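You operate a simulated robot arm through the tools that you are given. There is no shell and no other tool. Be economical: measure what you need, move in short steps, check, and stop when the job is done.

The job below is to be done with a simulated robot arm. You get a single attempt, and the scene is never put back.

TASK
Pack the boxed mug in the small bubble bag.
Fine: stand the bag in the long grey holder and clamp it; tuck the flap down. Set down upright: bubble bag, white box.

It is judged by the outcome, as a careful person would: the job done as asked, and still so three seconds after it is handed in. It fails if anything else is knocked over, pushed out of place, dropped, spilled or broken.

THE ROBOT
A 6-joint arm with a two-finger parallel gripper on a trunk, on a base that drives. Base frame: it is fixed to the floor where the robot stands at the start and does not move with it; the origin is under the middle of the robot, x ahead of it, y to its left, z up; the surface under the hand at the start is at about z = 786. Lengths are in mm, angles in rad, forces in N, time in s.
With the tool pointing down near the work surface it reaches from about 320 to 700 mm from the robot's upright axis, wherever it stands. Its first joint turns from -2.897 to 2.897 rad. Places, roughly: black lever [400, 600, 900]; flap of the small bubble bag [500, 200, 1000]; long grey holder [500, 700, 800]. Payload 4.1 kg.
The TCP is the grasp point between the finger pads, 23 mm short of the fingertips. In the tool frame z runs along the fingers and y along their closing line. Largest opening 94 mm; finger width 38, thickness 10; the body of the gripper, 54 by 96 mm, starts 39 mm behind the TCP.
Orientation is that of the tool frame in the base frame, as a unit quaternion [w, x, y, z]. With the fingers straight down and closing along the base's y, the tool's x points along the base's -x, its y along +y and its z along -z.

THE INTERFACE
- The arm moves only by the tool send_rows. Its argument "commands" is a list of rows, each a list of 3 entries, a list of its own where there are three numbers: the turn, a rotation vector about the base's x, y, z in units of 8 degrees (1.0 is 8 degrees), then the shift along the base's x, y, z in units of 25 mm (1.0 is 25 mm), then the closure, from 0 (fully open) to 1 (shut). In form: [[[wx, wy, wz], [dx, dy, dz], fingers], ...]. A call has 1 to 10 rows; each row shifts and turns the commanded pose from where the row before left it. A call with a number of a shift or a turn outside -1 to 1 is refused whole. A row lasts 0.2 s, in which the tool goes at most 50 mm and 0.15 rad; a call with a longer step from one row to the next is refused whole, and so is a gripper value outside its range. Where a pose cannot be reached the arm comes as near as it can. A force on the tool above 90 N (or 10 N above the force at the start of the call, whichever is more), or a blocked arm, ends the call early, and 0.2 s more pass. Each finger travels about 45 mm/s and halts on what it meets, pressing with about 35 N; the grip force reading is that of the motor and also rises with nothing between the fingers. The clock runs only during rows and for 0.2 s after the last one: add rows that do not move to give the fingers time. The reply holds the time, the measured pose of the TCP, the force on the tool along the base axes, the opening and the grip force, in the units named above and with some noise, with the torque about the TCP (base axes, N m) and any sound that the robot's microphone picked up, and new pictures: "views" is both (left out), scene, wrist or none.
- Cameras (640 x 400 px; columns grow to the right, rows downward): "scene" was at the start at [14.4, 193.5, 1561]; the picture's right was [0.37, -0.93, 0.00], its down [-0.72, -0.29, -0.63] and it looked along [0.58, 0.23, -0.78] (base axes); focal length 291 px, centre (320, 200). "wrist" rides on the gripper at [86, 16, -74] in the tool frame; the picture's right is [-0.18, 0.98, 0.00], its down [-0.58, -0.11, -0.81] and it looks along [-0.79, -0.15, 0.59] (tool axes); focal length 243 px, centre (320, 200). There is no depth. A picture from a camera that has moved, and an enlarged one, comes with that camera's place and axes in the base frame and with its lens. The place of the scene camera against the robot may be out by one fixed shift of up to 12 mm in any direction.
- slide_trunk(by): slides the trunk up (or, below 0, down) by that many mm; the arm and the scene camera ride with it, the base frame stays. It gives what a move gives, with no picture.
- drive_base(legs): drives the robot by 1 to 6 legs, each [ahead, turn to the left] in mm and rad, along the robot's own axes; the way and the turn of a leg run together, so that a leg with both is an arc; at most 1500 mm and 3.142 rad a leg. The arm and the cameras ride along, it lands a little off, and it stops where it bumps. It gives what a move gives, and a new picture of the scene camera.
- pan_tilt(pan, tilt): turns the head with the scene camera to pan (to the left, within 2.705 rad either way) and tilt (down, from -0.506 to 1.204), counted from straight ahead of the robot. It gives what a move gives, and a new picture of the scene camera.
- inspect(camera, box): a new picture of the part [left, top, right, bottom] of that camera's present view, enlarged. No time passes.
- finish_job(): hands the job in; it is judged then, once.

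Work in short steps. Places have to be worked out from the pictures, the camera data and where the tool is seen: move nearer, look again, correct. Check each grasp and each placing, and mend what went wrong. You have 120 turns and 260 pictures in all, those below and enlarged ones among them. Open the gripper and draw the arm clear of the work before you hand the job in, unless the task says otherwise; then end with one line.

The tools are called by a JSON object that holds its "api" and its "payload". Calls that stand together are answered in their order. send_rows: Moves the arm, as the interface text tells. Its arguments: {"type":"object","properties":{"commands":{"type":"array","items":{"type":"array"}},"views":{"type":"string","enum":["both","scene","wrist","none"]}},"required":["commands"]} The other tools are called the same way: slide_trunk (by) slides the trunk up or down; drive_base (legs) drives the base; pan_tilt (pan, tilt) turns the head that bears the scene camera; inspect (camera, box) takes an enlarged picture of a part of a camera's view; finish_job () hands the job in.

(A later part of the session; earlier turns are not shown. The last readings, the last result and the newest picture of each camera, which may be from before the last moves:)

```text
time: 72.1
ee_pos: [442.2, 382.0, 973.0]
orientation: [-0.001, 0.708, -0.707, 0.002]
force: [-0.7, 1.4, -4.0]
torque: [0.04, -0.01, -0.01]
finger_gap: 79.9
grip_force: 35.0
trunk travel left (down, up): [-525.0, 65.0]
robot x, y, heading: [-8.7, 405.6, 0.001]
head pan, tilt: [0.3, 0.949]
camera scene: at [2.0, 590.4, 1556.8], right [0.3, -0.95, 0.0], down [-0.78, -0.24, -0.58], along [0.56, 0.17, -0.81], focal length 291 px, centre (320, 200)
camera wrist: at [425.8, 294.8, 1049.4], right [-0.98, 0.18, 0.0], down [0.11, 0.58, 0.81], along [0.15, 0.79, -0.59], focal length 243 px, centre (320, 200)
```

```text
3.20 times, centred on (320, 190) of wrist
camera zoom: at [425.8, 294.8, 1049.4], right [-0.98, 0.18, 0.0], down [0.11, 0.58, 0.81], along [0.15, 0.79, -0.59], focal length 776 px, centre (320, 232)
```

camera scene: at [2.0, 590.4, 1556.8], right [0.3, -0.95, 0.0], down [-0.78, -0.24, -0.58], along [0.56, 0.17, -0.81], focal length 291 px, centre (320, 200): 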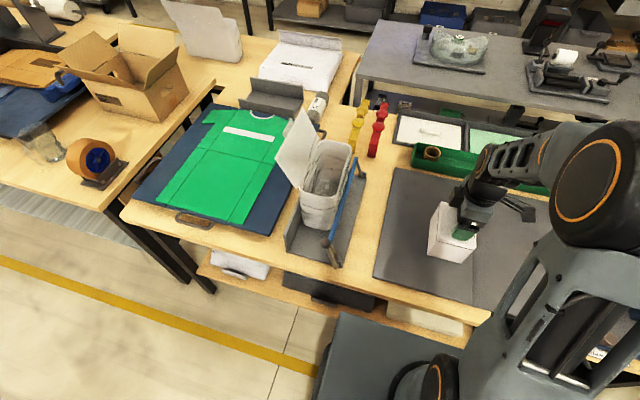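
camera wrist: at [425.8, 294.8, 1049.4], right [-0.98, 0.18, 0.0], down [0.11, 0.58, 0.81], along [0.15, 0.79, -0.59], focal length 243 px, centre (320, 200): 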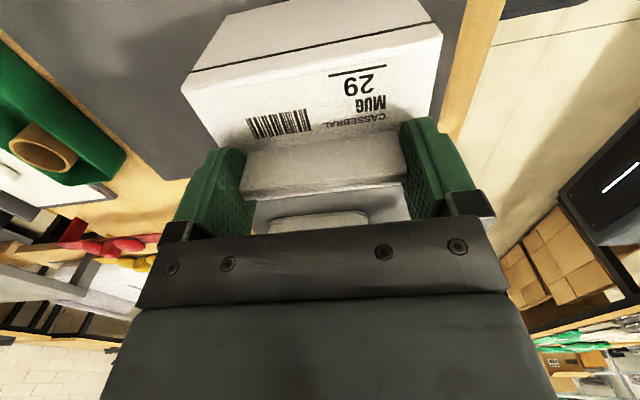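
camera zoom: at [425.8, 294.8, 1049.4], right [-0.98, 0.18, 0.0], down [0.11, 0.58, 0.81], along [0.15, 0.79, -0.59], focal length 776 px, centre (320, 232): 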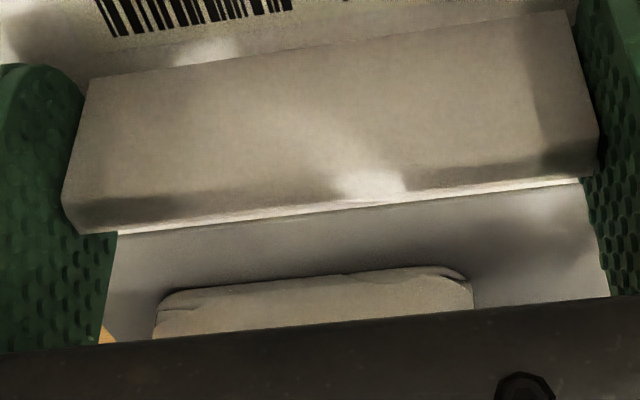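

The scene view puts the rim at about y 678–770 and dead reckoning at about 683–780, with x ≈ 420–605. I carry the box high, then compare box against rim in the same picture to cancel camera bias.

{"api": "send_rows", "payload": {"commands": [[[0, 0, 0], [0, 0, 0.9], 0.6], [[0, 0, 0], [0, 0, 0.9], 0.6], [[0, 0, 0], [0, 0, 0.9], 0.6], [[0, 0, 0], [0, 0, 0.9], 0.6], [[0, 0, 0], [0, 0, 0.9], 0.6], [[0, 0, 0], [0, 0, 0.9], 0.6], [[0, 0, 0], [0.2, 0.8, 0.9], 0.6], [[0, 0, 0], [0.2, 0.9, 0.4], 0.6], [[0, 0, 0], [0.2, 0.9, 0], 0.6], [[0, 0, 0], [0.2, 0.9, 0], 0.6]], "views": "none"}}

{"api": "send_rows", "payload": {"commands": [[[0, 0, 0], [0.3, 0.9, 0], 0.6], [[0, 0, 0], [0.3, 0.9, 0], 0.6], [[0, 0, 0], [0.3, 0.9, 0], 0.6], [[0, 0, 0], [0.3, 0.9, 0], 0.6], [[0, 0, 0], [0.3, 0.9, 0], 0.6], [[0, 0, 0], [0.3, 0.9, 0], 0.6], [[0, 0, 0], [0.3, 0.9, 0], 0.6], [[0, 0, 0], [0.2, 0.9, 0], 0.6], [[0, 0, 0], [0, 0.9, 0], 0.6], [[0, 0, 0], [0, 0, 0], 0.6]], "views": "both"}}

{"api": "inspect", "payload": {"camera": "scene", "box": [260, 80, 380, 260]}}

```text
time: 74.3
ee_pos: [460.6, 469.7, 1140.4]
orientation: [-0.001, 0.708, -0.706, 0.002]
force: [0.5, 0.5, -3.0]
torque: [-0.01, 0.01, -0.02]
finger_gap: 80.0
grip_force: 35.6
trunk travel left (down, up): [-525.0, 65.0]
robot x, y, heading: [-10.2, 399.0, 0.002]
head pan, tilt: [0.3, 0.949]
```

```text
time: 76.5
ee_pos: [519.5, 674.1, 1140.6]
orientation: [-0.002, 0.708, -0.706, 0.0]
force: [1.0, 0.2, -2.7]
torque: [-0.03, 0.01, -0.03]
finger_gap: 79.6
grip_force: 34.9
trunk travel left (down, up): [-525.0, 65.0]
robot x, y, heading: [-11.0, 408.1, -0.003]
head pan, tilt: [0.3, 0.949]
camera scene: at [1.9, 590.7, 1556.8], right [0.3, -0.95, 0.0], down [-0.78, -0.24, -0.58], along [0.56, 0.17, -0.81], focal length 291 px, centre (320, 200)
camera wrist: at [503.0, 587.3, 1217.0], right [-0.98, 0.18, 0.0], down [0.1, 0.58, 0.81], along [0.15, 0.79, -0.59], focal length 243 px, centre (320, 200)
```

scene: 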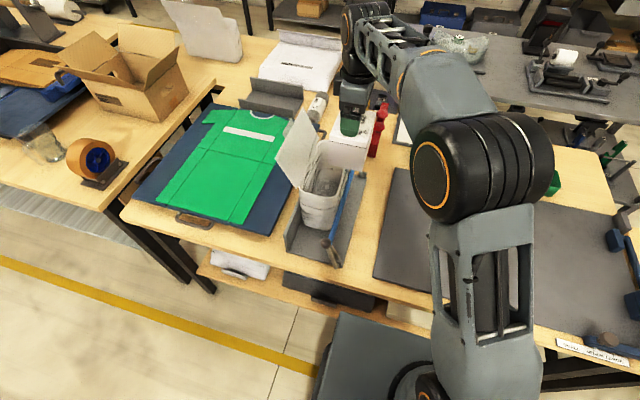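
wrist: 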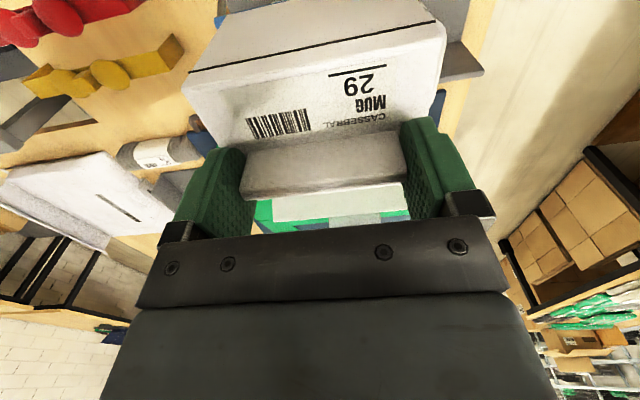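

```text
2.22 times, centred on (320, 170) of scene
camera zoom: at [1.9, 590.7, 1556.8], right [0.3, -0.95, 0.0], down [-0.78, -0.24, -0.58], along [0.56, 0.17, -0.81], focal length 646 px, centre (320, 267)
```

zoom: 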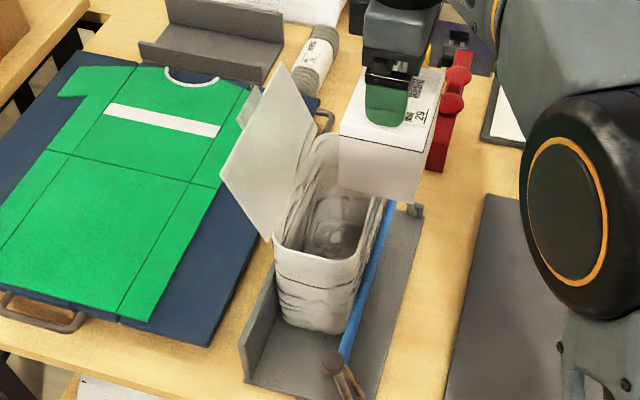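

I enlarge the box to read its bottom edge accurately, because the apparent box height doesn't match my estimate.

{"api": "inspect", "payload": {"camera": "scene", "box": [295, 95, 385, 185]}}

```text
4.44 times, centred on (340, 140) of scene
camera zoom: at [1.9, 590.7, 1556.8], right [0.3, -0.95, 0.0], down [-0.78, -0.24, -0.58], along [0.56, 0.17, -0.81], focal length 1292 px, centre (231, 467)
```

zoom: 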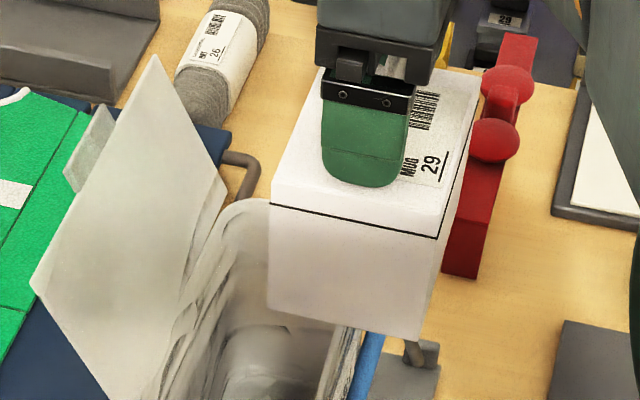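

The box spans y ≈ 630–714 at TCP y 674, so the scene camera is nearly unbiased in y. Next I zoom on the bag's rim.

{"api": "inspect", "payload": {"camera": "scene", "box": [285, 130, 365, 210]}}

```text
5.00 times, centred on (325, 170) of scene
camera zoom: at [1.9, 590.7, 1556.8], right [0.3, -0.95, 0.0], down [-0.78, -0.24, -0.58], along [0.56, 0.17, -0.81], focal length 1454 px, centre (295, 350)
```

zoom: 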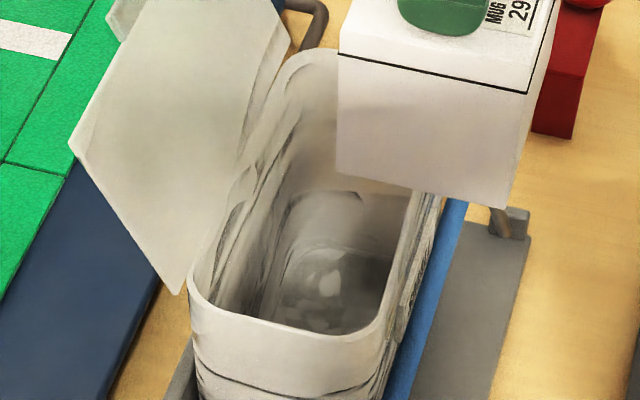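

Rim inner edges are at about y 681 and 773 (centre ≈ 728), with x from 425 to 605. I move over it at y 728 with the box bottom just above the rim.

{"api": "send_rows", "payload": {"commands": [[[0, 0, 0], [0, 0.6, 0], 0.6], [[0, 0, 0], [0, 0.6, 0], 0.6], [[0, 0, 0], [0, 0.6, 0], 0.6], [[0, 0, 0], [0, 0.36, -0.5], 0.6], [[0, 0, 0], [0, 0, -0.5], 0.6], [[0, 0, 0], [0, 0, 0], 0.6]], "views": "both"}}

{"api": "inspect", "payload": {"camera": "scene", "box": [275, 110, 365, 210]}}

```text
time: 77.9
ee_pos: [520.2, 726.4, 1115.0]
orientation: [-0.001, 0.708, -0.707, 0.0]
force: [-1.5, 0.1, -3.7]
torque: [0.0, -0.01, -0.03]
finger_gap: 79.7
grip_force: 34.6
trunk travel left (down, up): [-525.0, 65.0]
robot x, y, heading: [-10.9, 409.0, -0.0]
head pan, tilt: [0.3, 0.949]
camera scene: at [2.0, 590.7, 1556.8], right [0.3, -0.95, 0.0], down [-0.78, -0.24, -0.58], along [0.56, 0.17, -0.81], focal length 291 px, centre (320, 200)
camera wrist: at [503.5, 639.4, 1191.1], right [-0.98, 0.18, 0.0], down [0.1, 0.58, 0.81], along [0.15, 0.79, -0.59], focal length 243 px, centre (320, 200)
```

scene: 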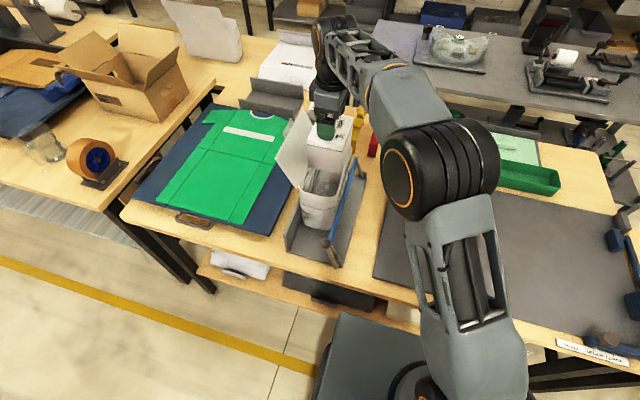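
wrist: 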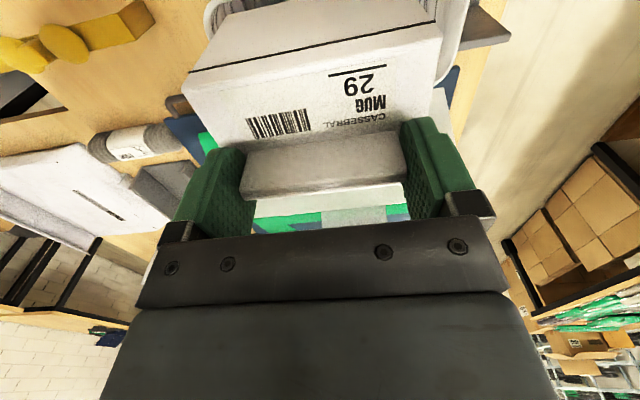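

```text
4.00 times, centred on (320, 160) of scene
camera zoom: at [2.0, 590.7, 1556.8], right [0.3, -0.95, 0.0], down [-0.78, -0.24, -0.58], along [0.56, 0.17, -0.81], focal length 1163 px, centre (320, 360)
```

zoom: 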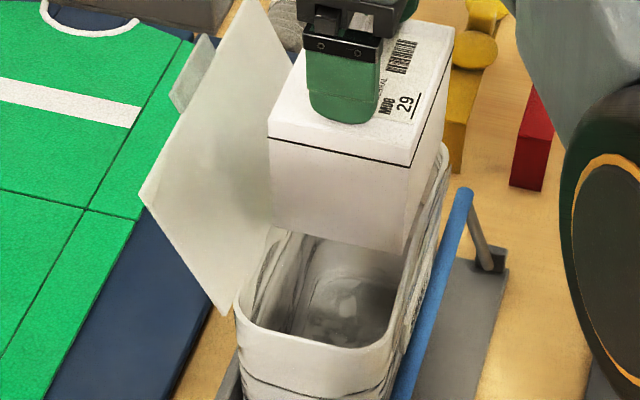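

I zoom in on the box-bottom and rim relation.

{"api": "inspect", "payload": {"camera": "scene", "box": [295, 150, 355, 205]}}

{"api": "inspect", "payload": {"camera": "wrist", "box": [160, 0, 500, 150]}}

```text
7.27 times, centred on (325, 178) of scene
camera zoom: at [2.0, 590.7, 1556.8], right [0.3, -0.95, 0.0], down [-0.78, -0.24, -0.58], along [0.56, 0.17, -0.81], focal length 2114 px, centre (284, 364)
```

zoom: 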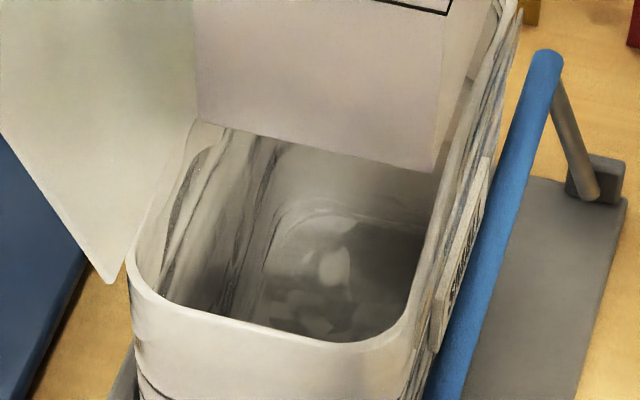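

```text
1.88 times, centred on (330, 75) of wrist
camera zoom: at [503.5, 639.4, 1191.1], right [-0.98, 0.18, 0.0], down [0.1, 0.58, 0.81], along [0.15, 0.79, -0.59], focal length 457 px, centre (301, 435)
```

zoom: 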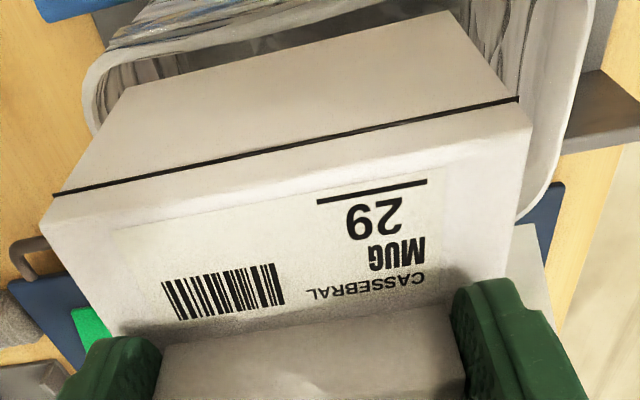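

The wrist view shows box and rim together. I enlarge the near (−y) rim and the far corner.

{"api": "inspect", "payload": {"camera": "wrist", "box": [190, 0, 350, 70]}}

{"api": "inspect", "payload": {"camera": "wrist", "box": [380, 0, 500, 140]}}

```text
4.00 times, centred on (270, 35) of wrist
camera zoom: at [503.5, 639.4, 1191.1], right [-0.98, 0.18, 0.0], down [0.1, 0.58, 0.81], along [0.15, 0.79, -0.59], focal length 970 px, centre (520, 860)
```

zoom: 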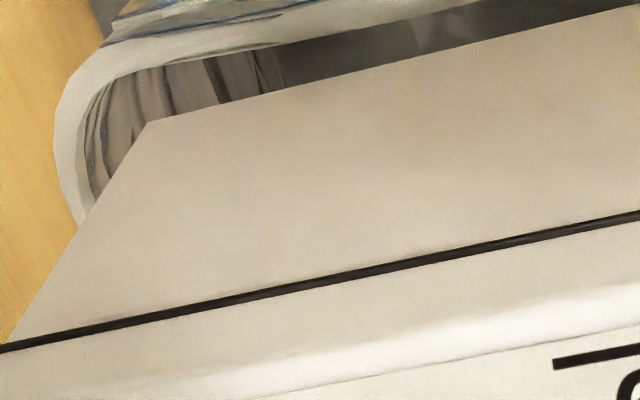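

```text
2.86 times, centred on (440, 70) of wrist
camera zoom: at [503.5, 639.4, 1191.1], right [-0.98, 0.18, 0.0], down [0.1, 0.58, 0.81], along [0.15, 0.79, -0.59], focal length 693 px, centre (-23, 571)
```

zoom: 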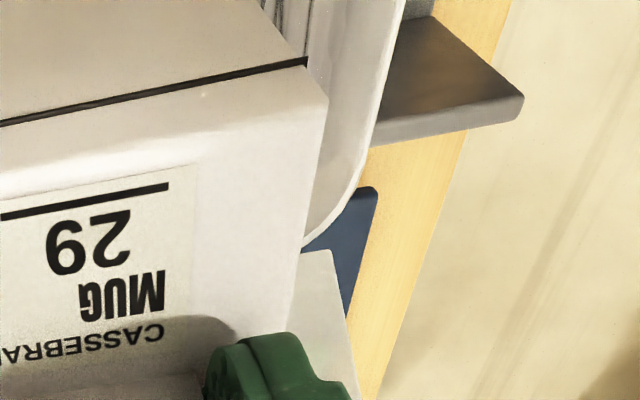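

The near inner rim is at y ≈ 683 and the box's near bottom edge at y ≈ 686.5, with a similar gap on the far side, so it is centred. I lower slowly and watch the force.

{"api": "send_rows", "payload": {"commands": [[[0, 0, 0], [0, 0.02, -0.3], 0.6], [[0, 0, 0], [0, 0, -0.3], 0.6], [[0, 0, 0], [0, 0, -0.3], 0.6], [[0, 0, 0], [0, 0, -0.3], 0.6], [[0, 0, 0], [0, 0, -0.3], 0.6], [[0, 0, 0], [0, 0, 0], 0.6]], "views": "wrist"}}

{"api": "inspect", "payload": {"camera": "scene", "box": [275, 110, 365, 210]}}

```text
time: 79.3
ee_pos: [520.9, 728.8, 1078.0]
orientation: [0.001, -0.707, 0.707, -0.001]
force: [0.4, 0.1, -3.0]
torque: [0.01, -0.04, -0.01]
finger_gap: 79.4
grip_force: 35.4
trunk travel left (down, up): [-525.0, 65.0]
robot x, y, heading: [-15.5, 404.9, 0.001]
head pan, tilt: [0.3, 0.949]
camera wrist: at [503.2, 640.6, 1154.0], right [-0.98, 0.18, 0.0], down [0.1, 0.58, 0.81], along [0.15, 0.79, -0.59], focal length 243 px, centre (320, 200)
```

wrist: 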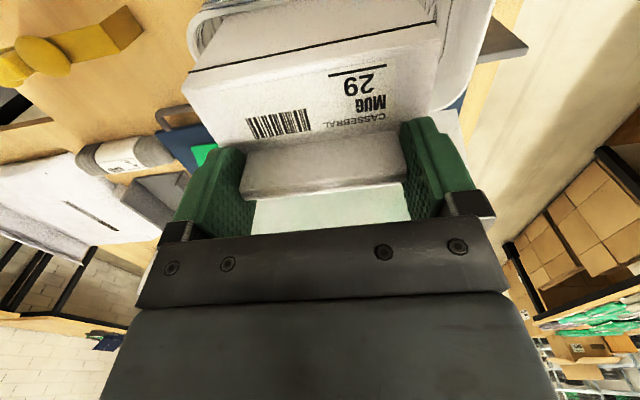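

```text
4.00 times, centred on (320, 160) of scene
camera zoom: at [2.0, 590.7, 1556.8], right [0.3, -0.95, 0.0], down [-0.78, -0.24, -0.58], along [0.56, 0.17, -0.81], focal length 1163 px, centre (320, 360)
```

zoom: 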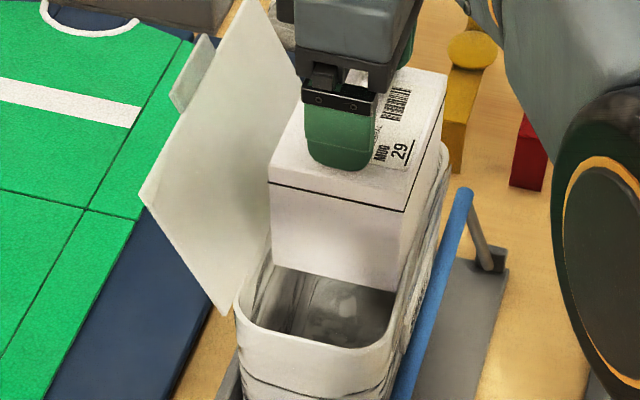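

The box enters freely with no force change. I continue down.

{"api": "send_rows", "payload": {"commands": [[[0, 0, 0], [0, 0, -0.4], 0.6], [[0, 0, 0], [0, 0, -0.4], 0.6], [[0, 0, 0], [0, 0, -0.4], 0.6], [[0, 0, 0], [0, 0, -0.4], 0.6], [[0, 0, 0], [0, 0, -0.4], 0.6], [[0, 0, 0], [0, 0, 0], 0.6]], "views": "none"}}

{"api": "send_rows", "payload": {"commands": [[[0, 0, 0], [0, 0, -0.4], 0.6], [[0, 0, 0], [0, 0, -0.4], 0.6], [[0, 0, 0], [0, 0, -0.4], 0.6], [[0, 0, 0], [0, 0, 0], 0.6]], "views": "wrist"}}

{"api": "inspect", "payload": {"camera": "scene", "box": [275, 110, 365, 210]}}

```text
time: 80.7
ee_pos: [519.7, 727.3, 1027.4]
orientation: [-0.002, 0.707, -0.707, 0.002]
force: [1.0, -0.3, -2.9]
torque: [-0.01, -0.02, 0.0]
finger_gap: 79.8
grip_force: 34.9
trunk travel left (down, up): [-525.0, 65.0]
robot x, y, heading: [-10.9, 407.4, 0.0]
head pan, tilt: [0.3, 0.949]
```

```text
time: 81.7
ee_pos: [520.2, 726.6, 997.0]
orientation: [-0.001, 0.708, -0.707, 0.002]
force: [-0.1, 0.9, -3.4]
torque: [0.01, -0.01, -0.04]
finger_gap: 79.5
grip_force: 35.4
trunk travel left (down, up): [-525.0, 65.0]
robot x, y, heading: [-12.8, 404.2, 0.001]
head pan, tilt: [0.3, 0.949]
camera wrist: at [503.5, 639.9, 1073.8], right [-0.98, 0.18, 0.0], down [0.1, 0.58, 0.81], along [0.15, 0.79, -0.59], focal length 243 px, centre (320, 200)
```

wrist: 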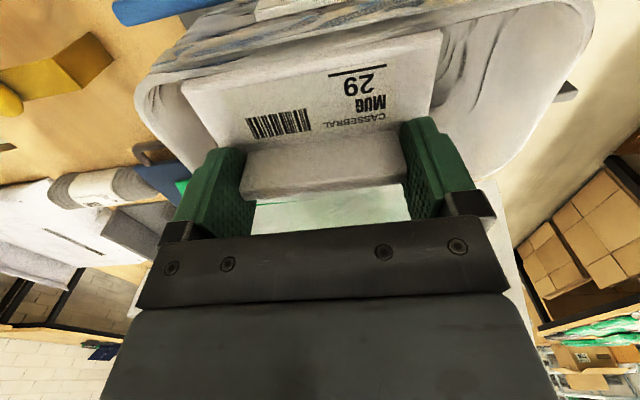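

```text
4.00 times, centred on (320, 160) of scene
camera zoom: at [2.0, 590.7, 1556.8], right [0.3, -0.95, 0.0], down [-0.78, -0.24, -0.58], along [0.56, 0.17, -0.81], focal length 1163 px, centre (320, 360)
```

zoom: 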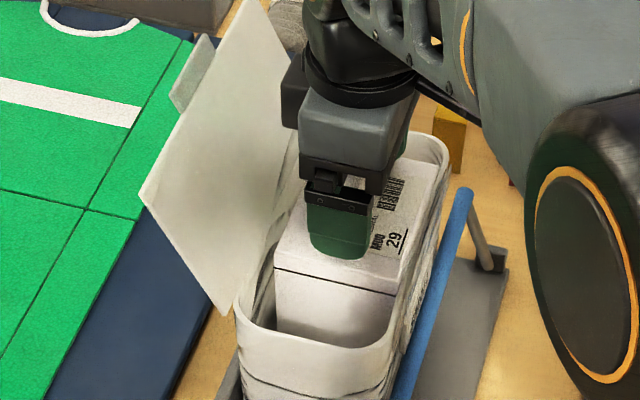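

The flap leans outward by about 40°, with its edge near y 836, z 1042, so the hand has room. I continue slowly to the bag floor.

{"api": "send_rows", "payload": {"commands": [[[0, 0, 0], [0, 0, -0.4], 0.6], [[0, 0, 0], [0, 0, -0.4], 0.6], [[0, 0, 0], [0, 0, -0.4], 0.6], [[0, 0, 0], [0, 0, -0.4], 0.6], [[0, 0, 0], [0, 0, -0.4], 0.6], [[0, 0, 0], [0, 0, 0], 0.6]], "views": "wrist"}}

{"api": "inspect", "payload": {"camera": "scene", "box": [275, 110, 365, 210]}}

```text
time: 83.1
ee_pos: [518.4, 728.1, 950.0]
orientation: [0.0, 0.707, -0.707, 0.002]
force: [0.1, 0.1, -3.2]
torque: [-0.02, 0.02, 0.01]
finger_gap: 79.5
grip_force: 35.4
trunk travel left (down, up): [-525.0, 65.0]
robot x, y, heading: [-11.2, 407.4, 0.005]
head pan, tilt: [0.3, 0.949]
camera wrist: at [502.1, 640.6, 1024.6], right [-0.98, 0.18, 0.0], down [0.11, 0.58, 0.81], along [0.15, 0.79, -0.59], focal length 243 px, centre (320, 200)
```

wrist: 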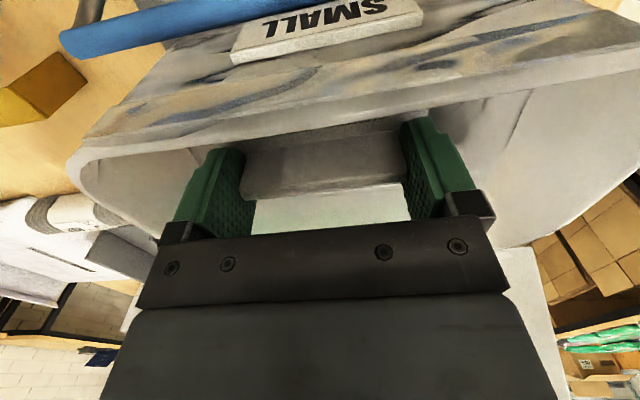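

```text
4.00 times, centred on (320, 160) of scene
camera zoom: at [2.0, 590.7, 1556.8], right [0.3, -0.95, 0.0], down [-0.78, -0.24, -0.58], along [0.56, 0.17, -0.81], focal length 1163 px, centre (320, 360)
```

zoom: 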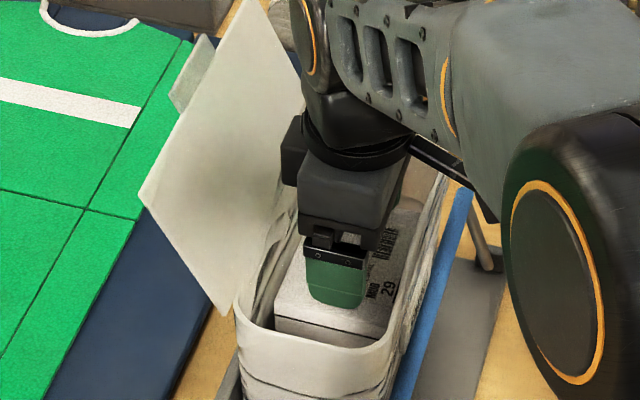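

There's no contact yet, so I take smaller steps until the force reading shows the floor.

{"api": "send_rows", "payload": {"commands": [[[0, 0, 0], [0, 0, -0.3], 0.6], [[0, 0, 0], [0, 0, -0.3], 0.6], [[0, 0, 0], [0, 0, 0], 0.6]], "views": "none"}}

{"api": "send_rows", "payload": {"commands": [[[0, 0, 0], [0, 0, -0.12], 0.6], [[0, 0, 0], [0, 0, -0.12], 0.6], [[0, 0, 0], [0, 0, 0], 0.6]], "views": "none"}}

```text
time: 83.9
ee_pos: [519.2, 728.3, 933.7]
orientation: [-0.001, 0.708, -0.706, 0.001]
force: [0.6, -0.1, -3.4]
torque: [-0.02, 0.05, 0.01]
finger_gap: 80.0
grip_force: 35.5
trunk travel left (down, up): [-525.0, 65.0]
robot x, y, heading: [-11.0, 404.2, 0.005]
head pan, tilt: [0.3, 0.949]
```

```text
time: 84.7
ee_pos: [518.7, 729.0, 927.6]
orientation: [-0.001, 0.708, -0.707, 0.001]
force: [-0.1, -0.8, -3.4]
torque: [-0.01, 0.0, 0.05]
finger_gap: 79.7
grip_force: 34.8
trunk travel left (down, up): [-525.0, 65.0]
robot x, y, heading: [-10.7, 402.5, -0.001]
head pan, tilt: [0.3, 0.949]
```

Still hanging at z 928. I step down another few millimetres.

{"api": "send_rows", "payload": {"commands": [[[0, 0, 0], [0, 0, -0.1], 0.6], [[0, 0, 0], [0, 0, 0], 0.6]], "views": "none"}}

{"api": "send_rows", "payload": {"commands": [[[0, 0, 0], [0, 0, -0.1], 0.6], [[0, 0, 0], [0, 0, 0], 0.6]], "views": "none"}}

```text
time: 85.3
ee_pos: [519.3, 728.1, 924.9]
orientation: [-0.001, 0.708, -0.706, 0.001]
force: [-0.9, 0.6, -2.9]
torque: [0.05, 0.0, 0.05]
finger_gap: 79.7
grip_force: 35.4
trunk travel left (down, up): [-525.0, 65.0]
robot x, y, heading: [-9.1, 405.2, 0.004]
head pan, tilt: [0.3, 0.949]
```

```text
time: 85.9
ee_pos: [520.0, 728.0, 923.3]
orientation: [-0.001, 0.708, -0.707, 0.001]
force: [0.8, 1.1, -2.9]
torque: [0.2, -0.05, 0.07]
finger_gap: 79.9
grip_force: 34.6
trunk travel left (down, up): [-525.0, 65.0]
robot x, y, heading: [-13.8, 401.8, 0.006]
head pan, tilt: [0.3, 0.949]
```

{"api": "send_rows", "payload": {"commands": [[[0, 0, 0], [0, 0, -0.08], 0.6], [[0, 0, 0], [0, 0, 0], 0.6]], "views": "none"}}

```text
time: 86.5
ee_pos: [519.9, 728.8, 920.3]
orientation: [-0.002, 0.707, -0.707, 0.001]
force: [-0.4, 1.9, -2.6]
torque: [0.27, 0.08, -0.01]
finger_gap: 80.0
grip_force: 35.0
trunk travel left (down, up): [-525.0, 65.0]
robot x, y, heading: [-9.4, 406.9, 0.004]
head pan, tilt: [0.3, 0.949]
```

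A slight side rub shows in the torque. I go on down 2 mm at a time.

{"api": "send_rows", "payload": {"commands": [[[0, 0, 0], [0, 0, -0.1], 0.6], [[0, 0, 0], [0, 0, 0], 0.6]], "views": "none"}}

{"api": "send_rows", "payload": {"commands": [[[0, 0, 0], [0, 0, -0.08], 0.6], [[0, 0, 0], [0, 0, 0], 0.6]], "views": "wrist"}}

{"api": "inspect", "payload": {"camera": "scene", "box": [275, 110, 365, 210]}}

```text
time: 87.1
ee_pos: [520.0, 728.0, 919.9]
orientation: [-0.002, 0.708, -0.706, 0.002]
force: [0.8, 3.8, -1.0]
torque: [0.39, -0.09, 0.02]
finger_gap: 79.9
grip_force: 34.9
trunk travel left (down, up): [-525.0, 65.0]
robot x, y, heading: [-10.3, 405.8, 0.007]
head pan, tilt: [0.3, 0.949]
```

```text
time: 87.7
ee_pos: [519.5, 727.0, 916.7]
orientation: [-0.001, 0.708, -0.707, 0.001]
force: [-0.4, 4.7, -1.3]
torque: [0.49, -0.02, 0.0]
finger_gap: 79.8
grip_force: 35.4
trunk travel left (down, up): [-525.0, 65.0]
robot x, y, heading: [-13.2, 403.1, -0.003]
head pan, tilt: [0.3, 0.949]
camera wrist: at [503.0, 640.5, 992.6], right [-0.98, 0.18, 0.0], down [0.1, 0.58, 0.81], along [0.15, 0.79, -0.59], focal length 243 px, centre (320, 200)
```

wrist: 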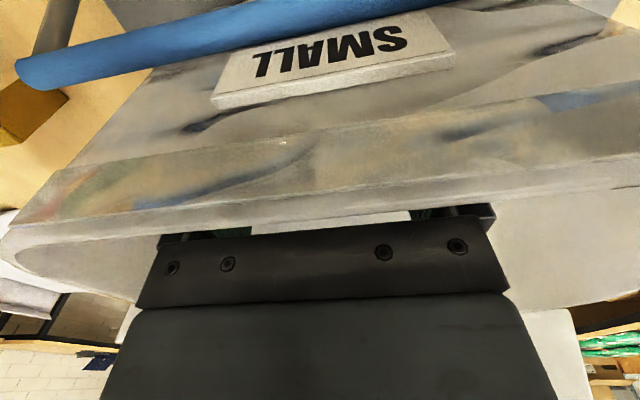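

```text
4.00 times, centred on (320, 160) of scene
camera zoom: at [1.8, 591.2, 1556.7], right [0.3, -0.95, 0.0], down [-0.78, -0.24, -0.58], along [0.56, 0.17, -0.81], focal length 1163 px, centre (320, 360)
```

zoom: 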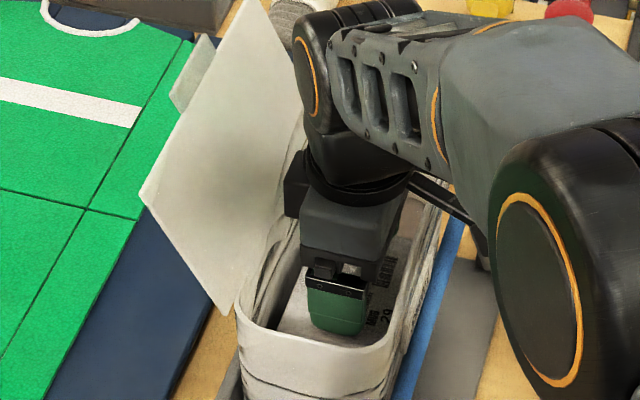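

Force and torque point to the box's lower −y edge riding on the bag's bottom curve. I shift +3 mm in y and go down slightly.

{"api": "send_rows", "payload": {"commands": [[[0, 0, 0], [0, 0.12, 0], 0.6], [[0, 0, 0], [0, 0, 0], 0.6]], "views": "none"}}

{"api": "send_rows", "payload": {"commands": [[[0, 0, 0], [0, 0, -0.1], 0.6], [[0, 0, 0], [0, 0, 0], 0.6]], "views": "none"}}

```text
time: 88.3
ee_pos: [519.7, 730.5, 916.5]
orientation: [-0.001, 0.708, -0.706, 0.002]
force: [-0.8, 1.1, -4.0]
torque: [-0.01, 0.02, -0.02]
finger_gap: 79.9
grip_force: 35.4
trunk travel left (down, up): [-525.0, 65.0]
robot x, y, heading: [-13.9, 405.1, -0.001]
head pan, tilt: [0.3, 0.949]
```

```text
time: 88.9
ee_pos: [519.9, 729.9, 915.7]
orientation: [-0.002, 0.708, -0.706, 0.002]
force: [-0.6, -1.5, 11.2]
torque: [-0.4, 0.88, 0.08]
finger_gap: 79.8
grip_force: 35.3
trunk travel left (down, up): [-525.0, 65.0]
robot x, y, heading: [-10.7, 404.7, -0.004]
head pan, tilt: [0.3, 0.949]
```

The box is on the bag floor (Fz +11). I open fully and rise straight up a little to check.

{"api": "send_rows", "payload": {"commands": [[[0, 0, 0], [0, 0, 0.04], 0.3], [[0, 0, 0], [0, 0, 0], 0.1], [[0, 0, 0], [0, 0, 0], 0], [[0, 0, 0], [0, 0, 0], 0], [[0, 0, 0], [0, 0, 0.2], 0], [[0, 0, 0], [0, 0, 0.4], 0], [[0, 0, 0], [0, 0, 0.4], 0], [[0, 0, 0], [0, 0, 0], 0]], "views": "both"}}

{"api": "inspect", "payload": {"camera": "scene", "box": [275, 110, 365, 210]}}

```text
time: 90.7
ee_pos: [518.8, 729.9, 939.2]
orientation: [-0.001, 0.708, -0.706, 0.001]
force: [0.7, 0.6, -0.4]
torque: [-0.01, -0.01, 0.01]
finger_gap: 94.1
grip_force: 0.0
trunk travel left (down, up): [-525.0, 65.0]
robot x, y, heading: [-14.0, 402.3, 0.009]
head pan, tilt: [0.3, 0.949]
camera scene: at [1.7, 590.5, 1556.8], right [0.3, -0.95, 0.0], down [-0.78, -0.24, -0.58], along [0.56, 0.17, -0.81], focal length 291 px, centre (320, 200)
camera wrist: at [503.2, 642.6, 1016.0], right [-0.98, 0.18, 0.0], down [0.1, 0.58, 0.81], along [0.15, 0.79, -0.59], focal length 243 px, centre (320, 200)
```

scene: 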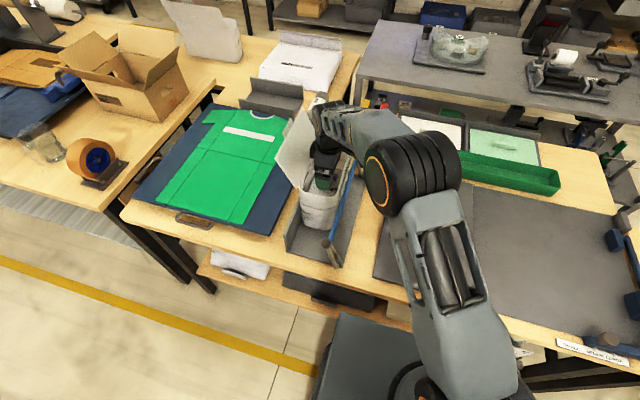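
wrist: 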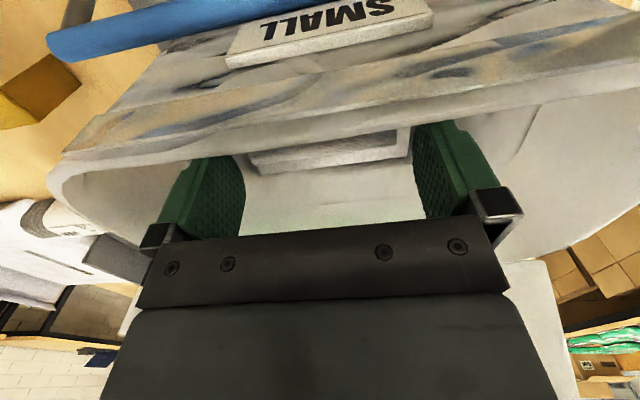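

```text
4.00 times, centred on (320, 160) of scene
camera zoom: at [1.7, 590.5, 1556.8], right [0.3, -0.95, 0.0], down [-0.78, -0.24, -0.58], along [0.56, 0.17, -0.81], focal length 1163 px, centre (320, 360)
```

zoom: 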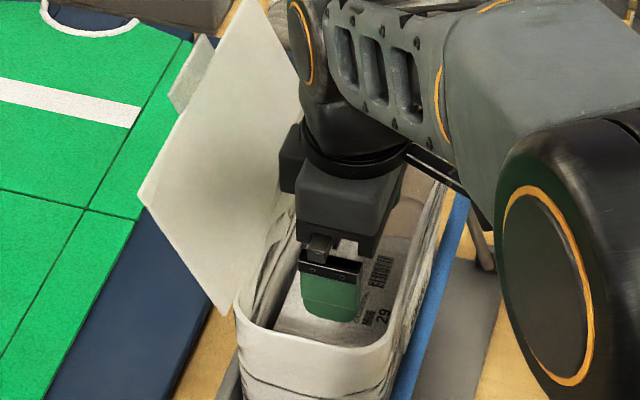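

The box stayed in place and the fingers are free. I rise out of the bag and look at the flap and its tab.

{"api": "send_rows", "payload": {"commands": [[[0, 0, 0], [0, 0, 0.8], 0], [[0, 0, 0], [0, 0, 1], 0], [[0, 0, 0], [0, 0, 1], 0], [[0, 0, 0], [0, 0, 1], 0], [[0, 0, 0], [0, 0, 1], 0], [[0, 0, 0], [0, 0, 1], 0], [[0, 0, 0], [0, 0, 1], 0], [[0, 0, 0], [0, 0, 1], 0], [[0, 0, 0], [0, -0.8, 1], 0], [[0, 0, 0], [0, -0.8, 1], 0]], "views": "both"}}

{"api": "inspect", "payload": {"camera": "wrist", "box": [180, 0, 480, 240]}}

{"api": "inspect", "payload": {"camera": "scene", "box": [265, 95, 365, 215]}}

```text
time: 92.9
ee_pos: [517.1, 689.3, 1185.4]
orientation: [-0.001, 0.708, -0.706, 0.001]
force: [-0.5, 0.5, -0.6]
torque: [-0.03, -0.02, -0.01]
finger_gap: 94.1
grip_force: 0.1
trunk travel left (down, up): [-525.0, 65.0]
robot x, y, heading: [-10.8, 405.1, 0.003]
head pan, tilt: [0.3, 0.949]
camera scene: at [1.5, 590.1, 1556.8], right [0.3, -0.95, 0.0], down [-0.78, -0.24, -0.58], along [0.56, 0.17, -0.81], focal length 291 px, centre (320, 200)
camera wrist: at [501.2, 602.8, 1260.5], right [-0.98, 0.18, 0.0], down [0.1, 0.58, 0.81], along [0.15, 0.79, -0.59], focal length 243 px, centre (320, 200)
```

scene: 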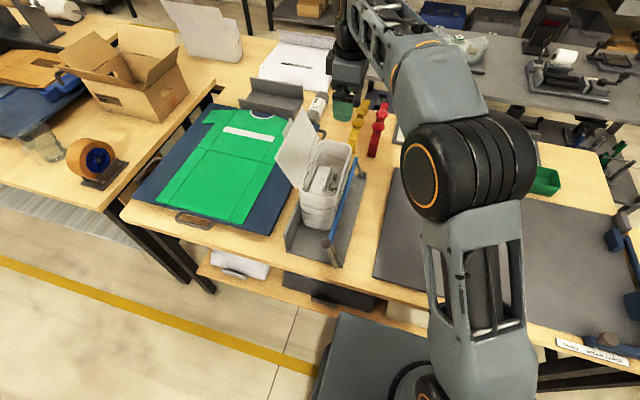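
wrist: 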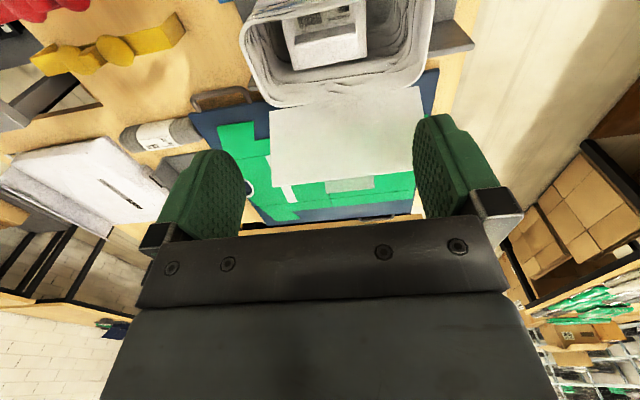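

```text
1.67 times, centred on (330, 120) of wrist
camera zoom: at [501.2, 602.8, 1260.5], right [-0.98, 0.18, 0.0], down [0.1, 0.58, 0.81], along [0.15, 0.79, -0.59], focal length 404 px, centre (303, 333)
```

zoom: 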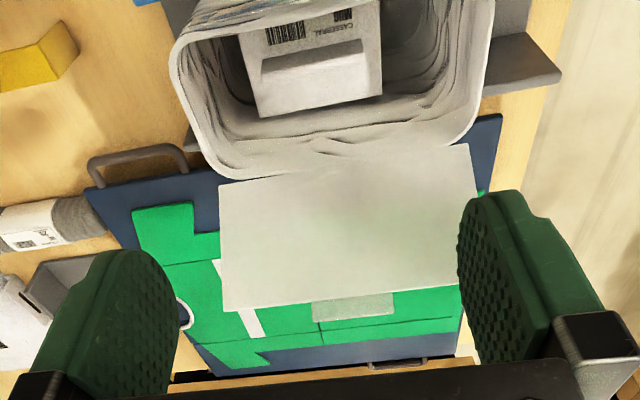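

```text
3.33 times, centred on (315, 155) of scene
camera zoom: at [1.5, 590.1, 1556.8], right [0.3, -0.95, 0.0], down [-0.78, -0.24, -0.58], along [0.56, 0.17, -0.81], focal length 969 px, centre (337, 350)
```

zoom: 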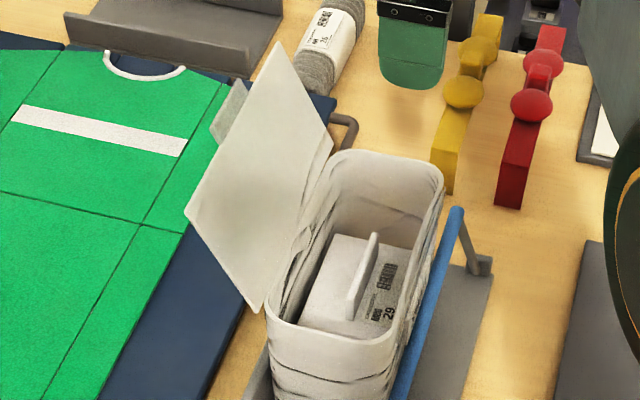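

The box sits upright in the bag. The flap's outer edge is near y 825–835, z 1045–1070, with a small tab in the middle. I close the fingers, pass over the flap to its outer side (y ≈ 882, x 470) and look.

{"api": "send_rows", "payload": {"commands": [[[0, 0, 0], [-0.25, 0.95, 0], 0.4], [[0, 0, 0], [-0.25, 0.95, 0], 0.7], [[0, 0, 0], [-0.25, 0.95, 0], 1], [[0, 0, 0], [-0.25, 0.95, 0], 1], [[0, 0, 0], [-0.25, 0.95, 0], 1], [[0, 0, 0], [-0.25, 0.95, 0], 1], [[0, 0, 0], [-0.25, 0.95, 0], 1], [[0, 0, 0], [-0.25, 0.95, 0], 1], [[0, 0, 0], [0, 0, 0], 1]], "views": "both"}}

{"api": "inspect", "payload": {"camera": "scene", "box": [245, 75, 365, 215]}}

```text
time: 94.9
ee_pos: [451.6, 851.3, 1172.0]
orientation: [-0.001, 0.707, -0.707, 0.001]
force: [-0.9, -0.1, 0.4]
torque: [0.0, 0.03, 0.01]
finger_gap: 0.0
grip_force: 35.1
out of reach, approached as far as the arm can: row 6, 7, 8
trunk travel left (down, up): [-525.0, 65.0]
robot x, y, heading: [-8.6, 400.7, 0.002]
head pan, tilt: [0.3, 0.949]
camera scene: at [1.6, 590.6, 1556.8], right [0.3, -0.95, 0.0], down [-0.78, -0.24, -0.58], along [0.56, 0.17, -0.81], focal length 291 px, centre (320, 200)
camera wrist: at [434.2, 764.3, 1247.2], right [-0.98, 0.18, 0.0], down [0.1, 0.58, 0.81], along [0.15, 0.79, -0.59], focal length 243 px, centre (320, 200)
```

scene: 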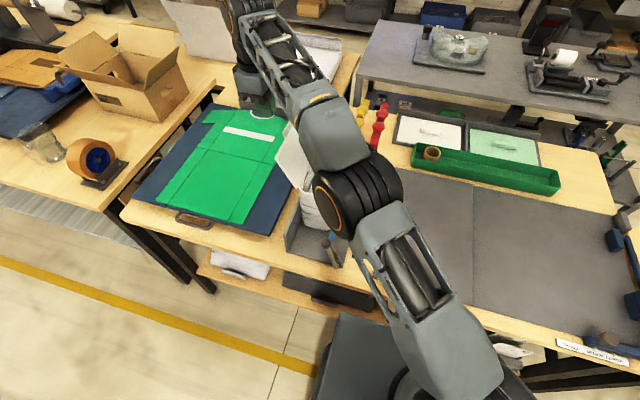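
wrist: 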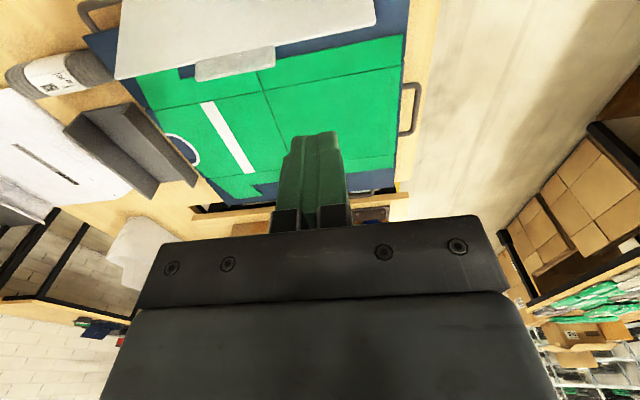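

```text
2.86 times, centred on (305, 145) of scene
camera zoom: at [1.6, 590.6, 1556.8], right [0.3, -0.95, 0.0], down [-0.78, -0.24, -0.58], along [0.56, 0.17, -0.81], focal length 831 px, centre (363, 357)
```

zoom: 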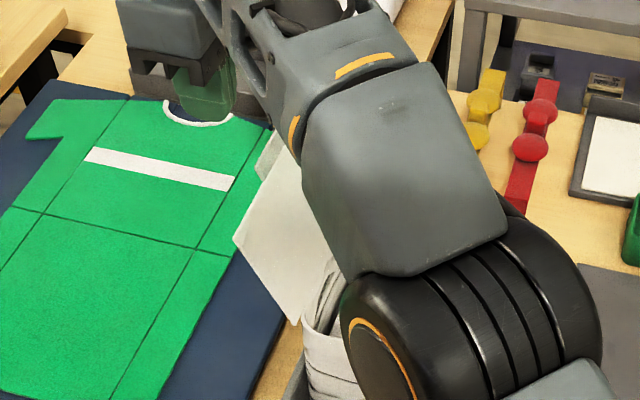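

This is at the limit of reach and the forearm hangs over the bag. I draw the arm back high and move the base about 260 mm further left for a better angle.

{"api": "send_rows", "payload": {"commands": [[[0, 0, 0], [0, -1, 0.3], 1], [[0, 0, 0], [0, -1, 0.3], 1], [[0, 0, 0], [-0.4, -1, 0.3], 1], [[0, 0, 0], [-0.4, -1, 0.3], 1], [[0, 0, 0], [-0.4, -1, 0.3], 1], [[0, 0, 0], [-0.4, -1, 0.3], 1], [[0, 0, 0], [-0.4, -1, 0.3], 1], [[0, 0, 0], [-0.4, -1, 0.3], 1], [[0, 0, 0], [-0.4, -1, 0.3], 1], [[0, 0, 0], [-0.4, -1, 0.3], 1]], "views": "scene"}}

```text
time: 97.1
ee_pos: [370.2, 600.9, 1246.3]
orientation: [-0.001, 0.708, -0.706, 0.002]
force: [-0.1, -0.3, -0.4]
torque: [0.01, 0.01, 0.04]
finger_gap: 0.2
grip_force: 35.4
trunk travel left (down, up): [-525.0, 65.0]
robot x, y, heading: [-13.3, 401.9, -0.001]
head pan, tilt: [0.3, 0.949]
camera scene: at [1.4, 590.1, 1556.8], right [0.3, -0.95, 0.0], down [-0.78, -0.24, -0.58], along [0.56, 0.17, -0.81], focal length 291 px, centre (320, 200)
```

scene: 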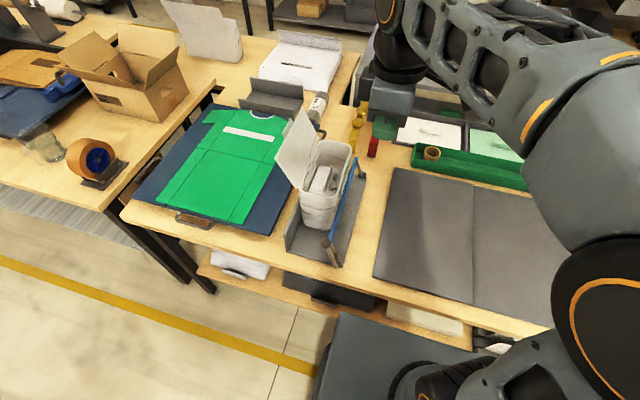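

The arm is high and retracted, so I drive the base left.

{"api": "drive_base", "payload": {"legs": [[-220, 0], [0, 1.571], [270, 0], [0, -1.571], [218, 0]]}}

```text
time: 109.2
ee_pos: [375.8, 876.5, 1246.0]
orientation: [-0.001, 0.709, -0.705, 0.001]
force: [-0.4, 0.6, -0.7]
torque: [0.01, -0.01, -0.01]
finger_gap: 0.0
grip_force: 35.0
trunk travel left (down, up): [-525.0, 65.0]
robot x, y, heading: [-0.6, 677.9, 0.003]
head pan, tilt: [0.3, 0.949]
camera scene: at [6.4, 864.9, 1556.8], right [0.3, -0.95, 0.0], down [-0.78, -0.24, -0.58], along [0.55, 0.17, -0.81], focal length 291 px, centre (320, 200)
```

scene: 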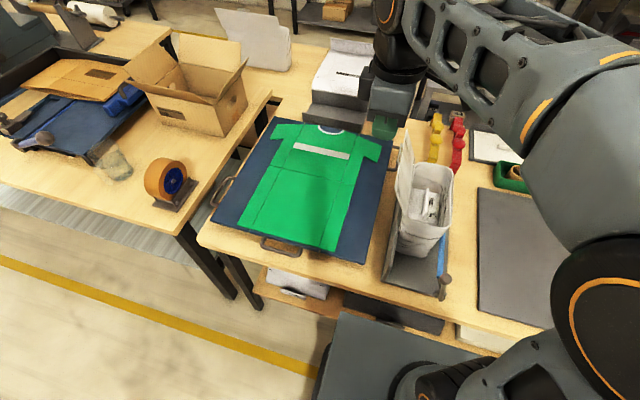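

The base is now at y ≈ 678. I look at the flap from this side.

{"api": "inspect", "payload": {"camera": "scene", "box": [360, 120, 480, 310]}}

{"api": "inspect", "payload": {"camera": "wrist", "box": [0, 0, 400, 250]}}

```text
2.11 times, centred on (420, 215) of scene
camera zoom: at [6.4, 864.9, 1556.8], right [0.3, -0.95, 0.0], down [-0.78, -0.24, -0.58], along [0.55, 0.17, -0.81], focal length 612 px, centre (110, 168)
```

zoom: 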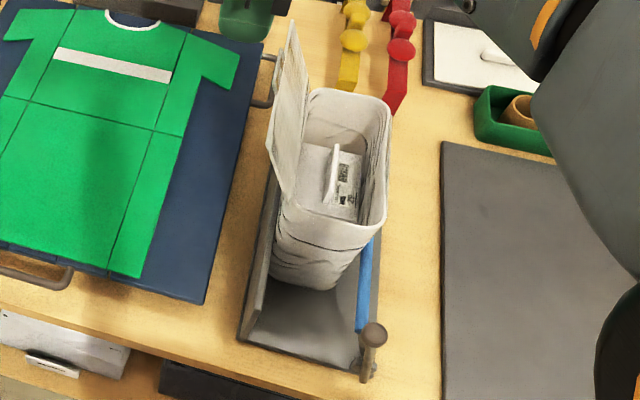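

```text
1.60 times, centred on (200, 125) of wrist
camera zoom: at [359.9, 789.1, 1322.1], right [-0.98, 0.18, 0.0], down [0.1, 0.58, 0.81], along [0.15, 0.79, -0.59], focal length 388 px, centre (512, 320)
```

zoom: 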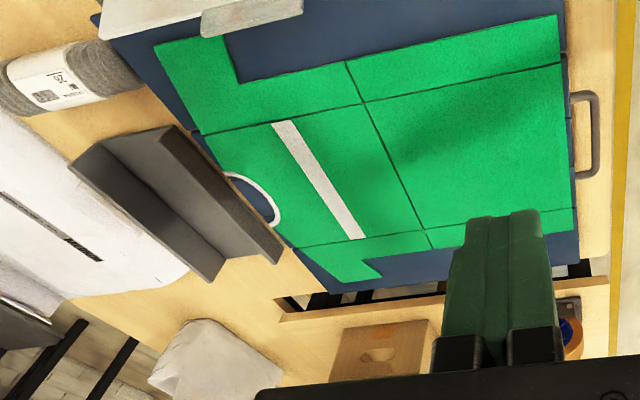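

Triangulated from both base positions, the flap's edge is at about y 824, z 1067 and its hinge is at y 778, z 977. I go behind it at x 500, y 880 and lower to z 1055.

{"api": "send_rows", "payload": {"commands": [[[0, 0, 0], [1, 0, 0], 1], [[0, 0, 0], [1, 0, 0], 1], [[0, 0, 0], [1, 0.14, 0], 1], [[0, 0, 0], [1, 0, 0], 1], [[0, 0, 0], [0.9, 0, -0.5], 1], [[0, 0, 0], [0, 0, -0.8], 1], [[0, 0, 0], [0, 0, -0.8], 1], [[0, 0, 0], [0, 0, -0.8], 1], [[0, 0, 0], [0, 0, 0], 1]], "views": "both"}}

{"api": "inspect", "payload": {"camera": "scene", "box": [360, 100, 480, 250]}}

```text
time: 111.2
ee_pos: [497.9, 880.7, 1174.6]
orientation: [-0.002, 0.708, -0.706, 0.001]
force: [0.2, -0.4, 0.1]
torque: [-0.02, -0.01, -0.01]
finger_gap: 0.0
grip_force: 34.8
trunk travel left (down, up): [-525.0, 65.0]
robot x, y, heading: [-6.0, 675.5, 0.011]
head pan, tilt: [0.3, 0.949]
camera scene: at [5.8, 864.9, 1556.8], right [0.3, -0.95, 0.0], down [-0.78, -0.24, -0.58], along [0.56, 0.17, -0.81], focal length 291 px, centre (320, 200)
camera wrist: at [481.1, 793.0, 1249.8], right [-0.98, 0.18, 0.0], down [0.1, 0.58, 0.81], along [0.15, 0.79, -0.59], focal length 243 px, centre (320, 200)
```

scene: 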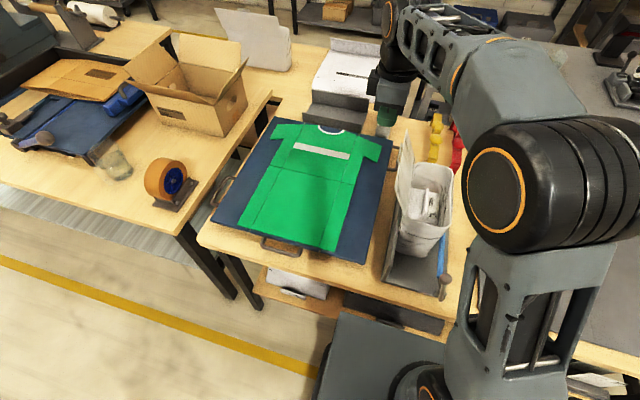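
wrist: 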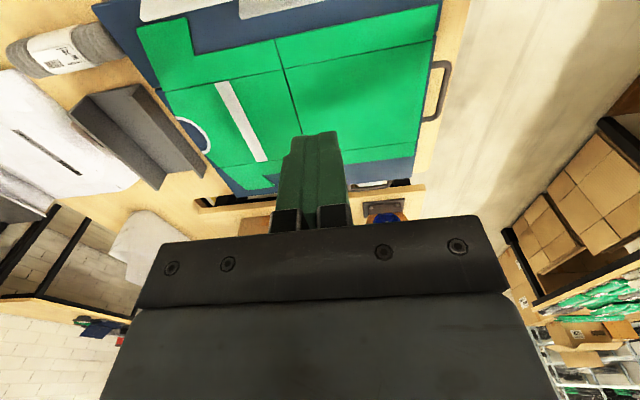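

```text
2.67 times, centred on (420, 175) of scene
camera zoom: at [5.8, 864.9, 1556.8], right [0.3, -0.95, 0.0], down [-0.78, -0.24, -0.58], along [0.56, 0.17, -0.81], focal length 775 px, centre (53, 267)
```

zoom: 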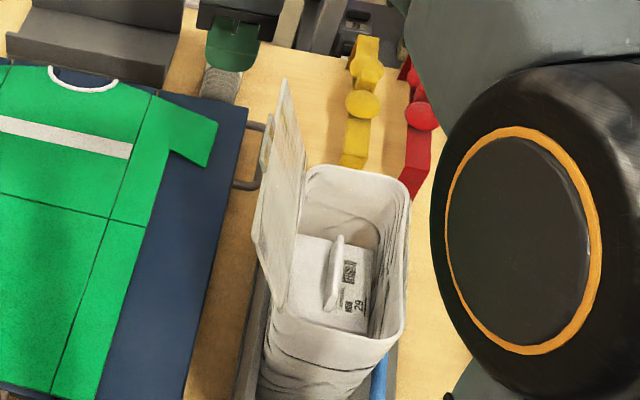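

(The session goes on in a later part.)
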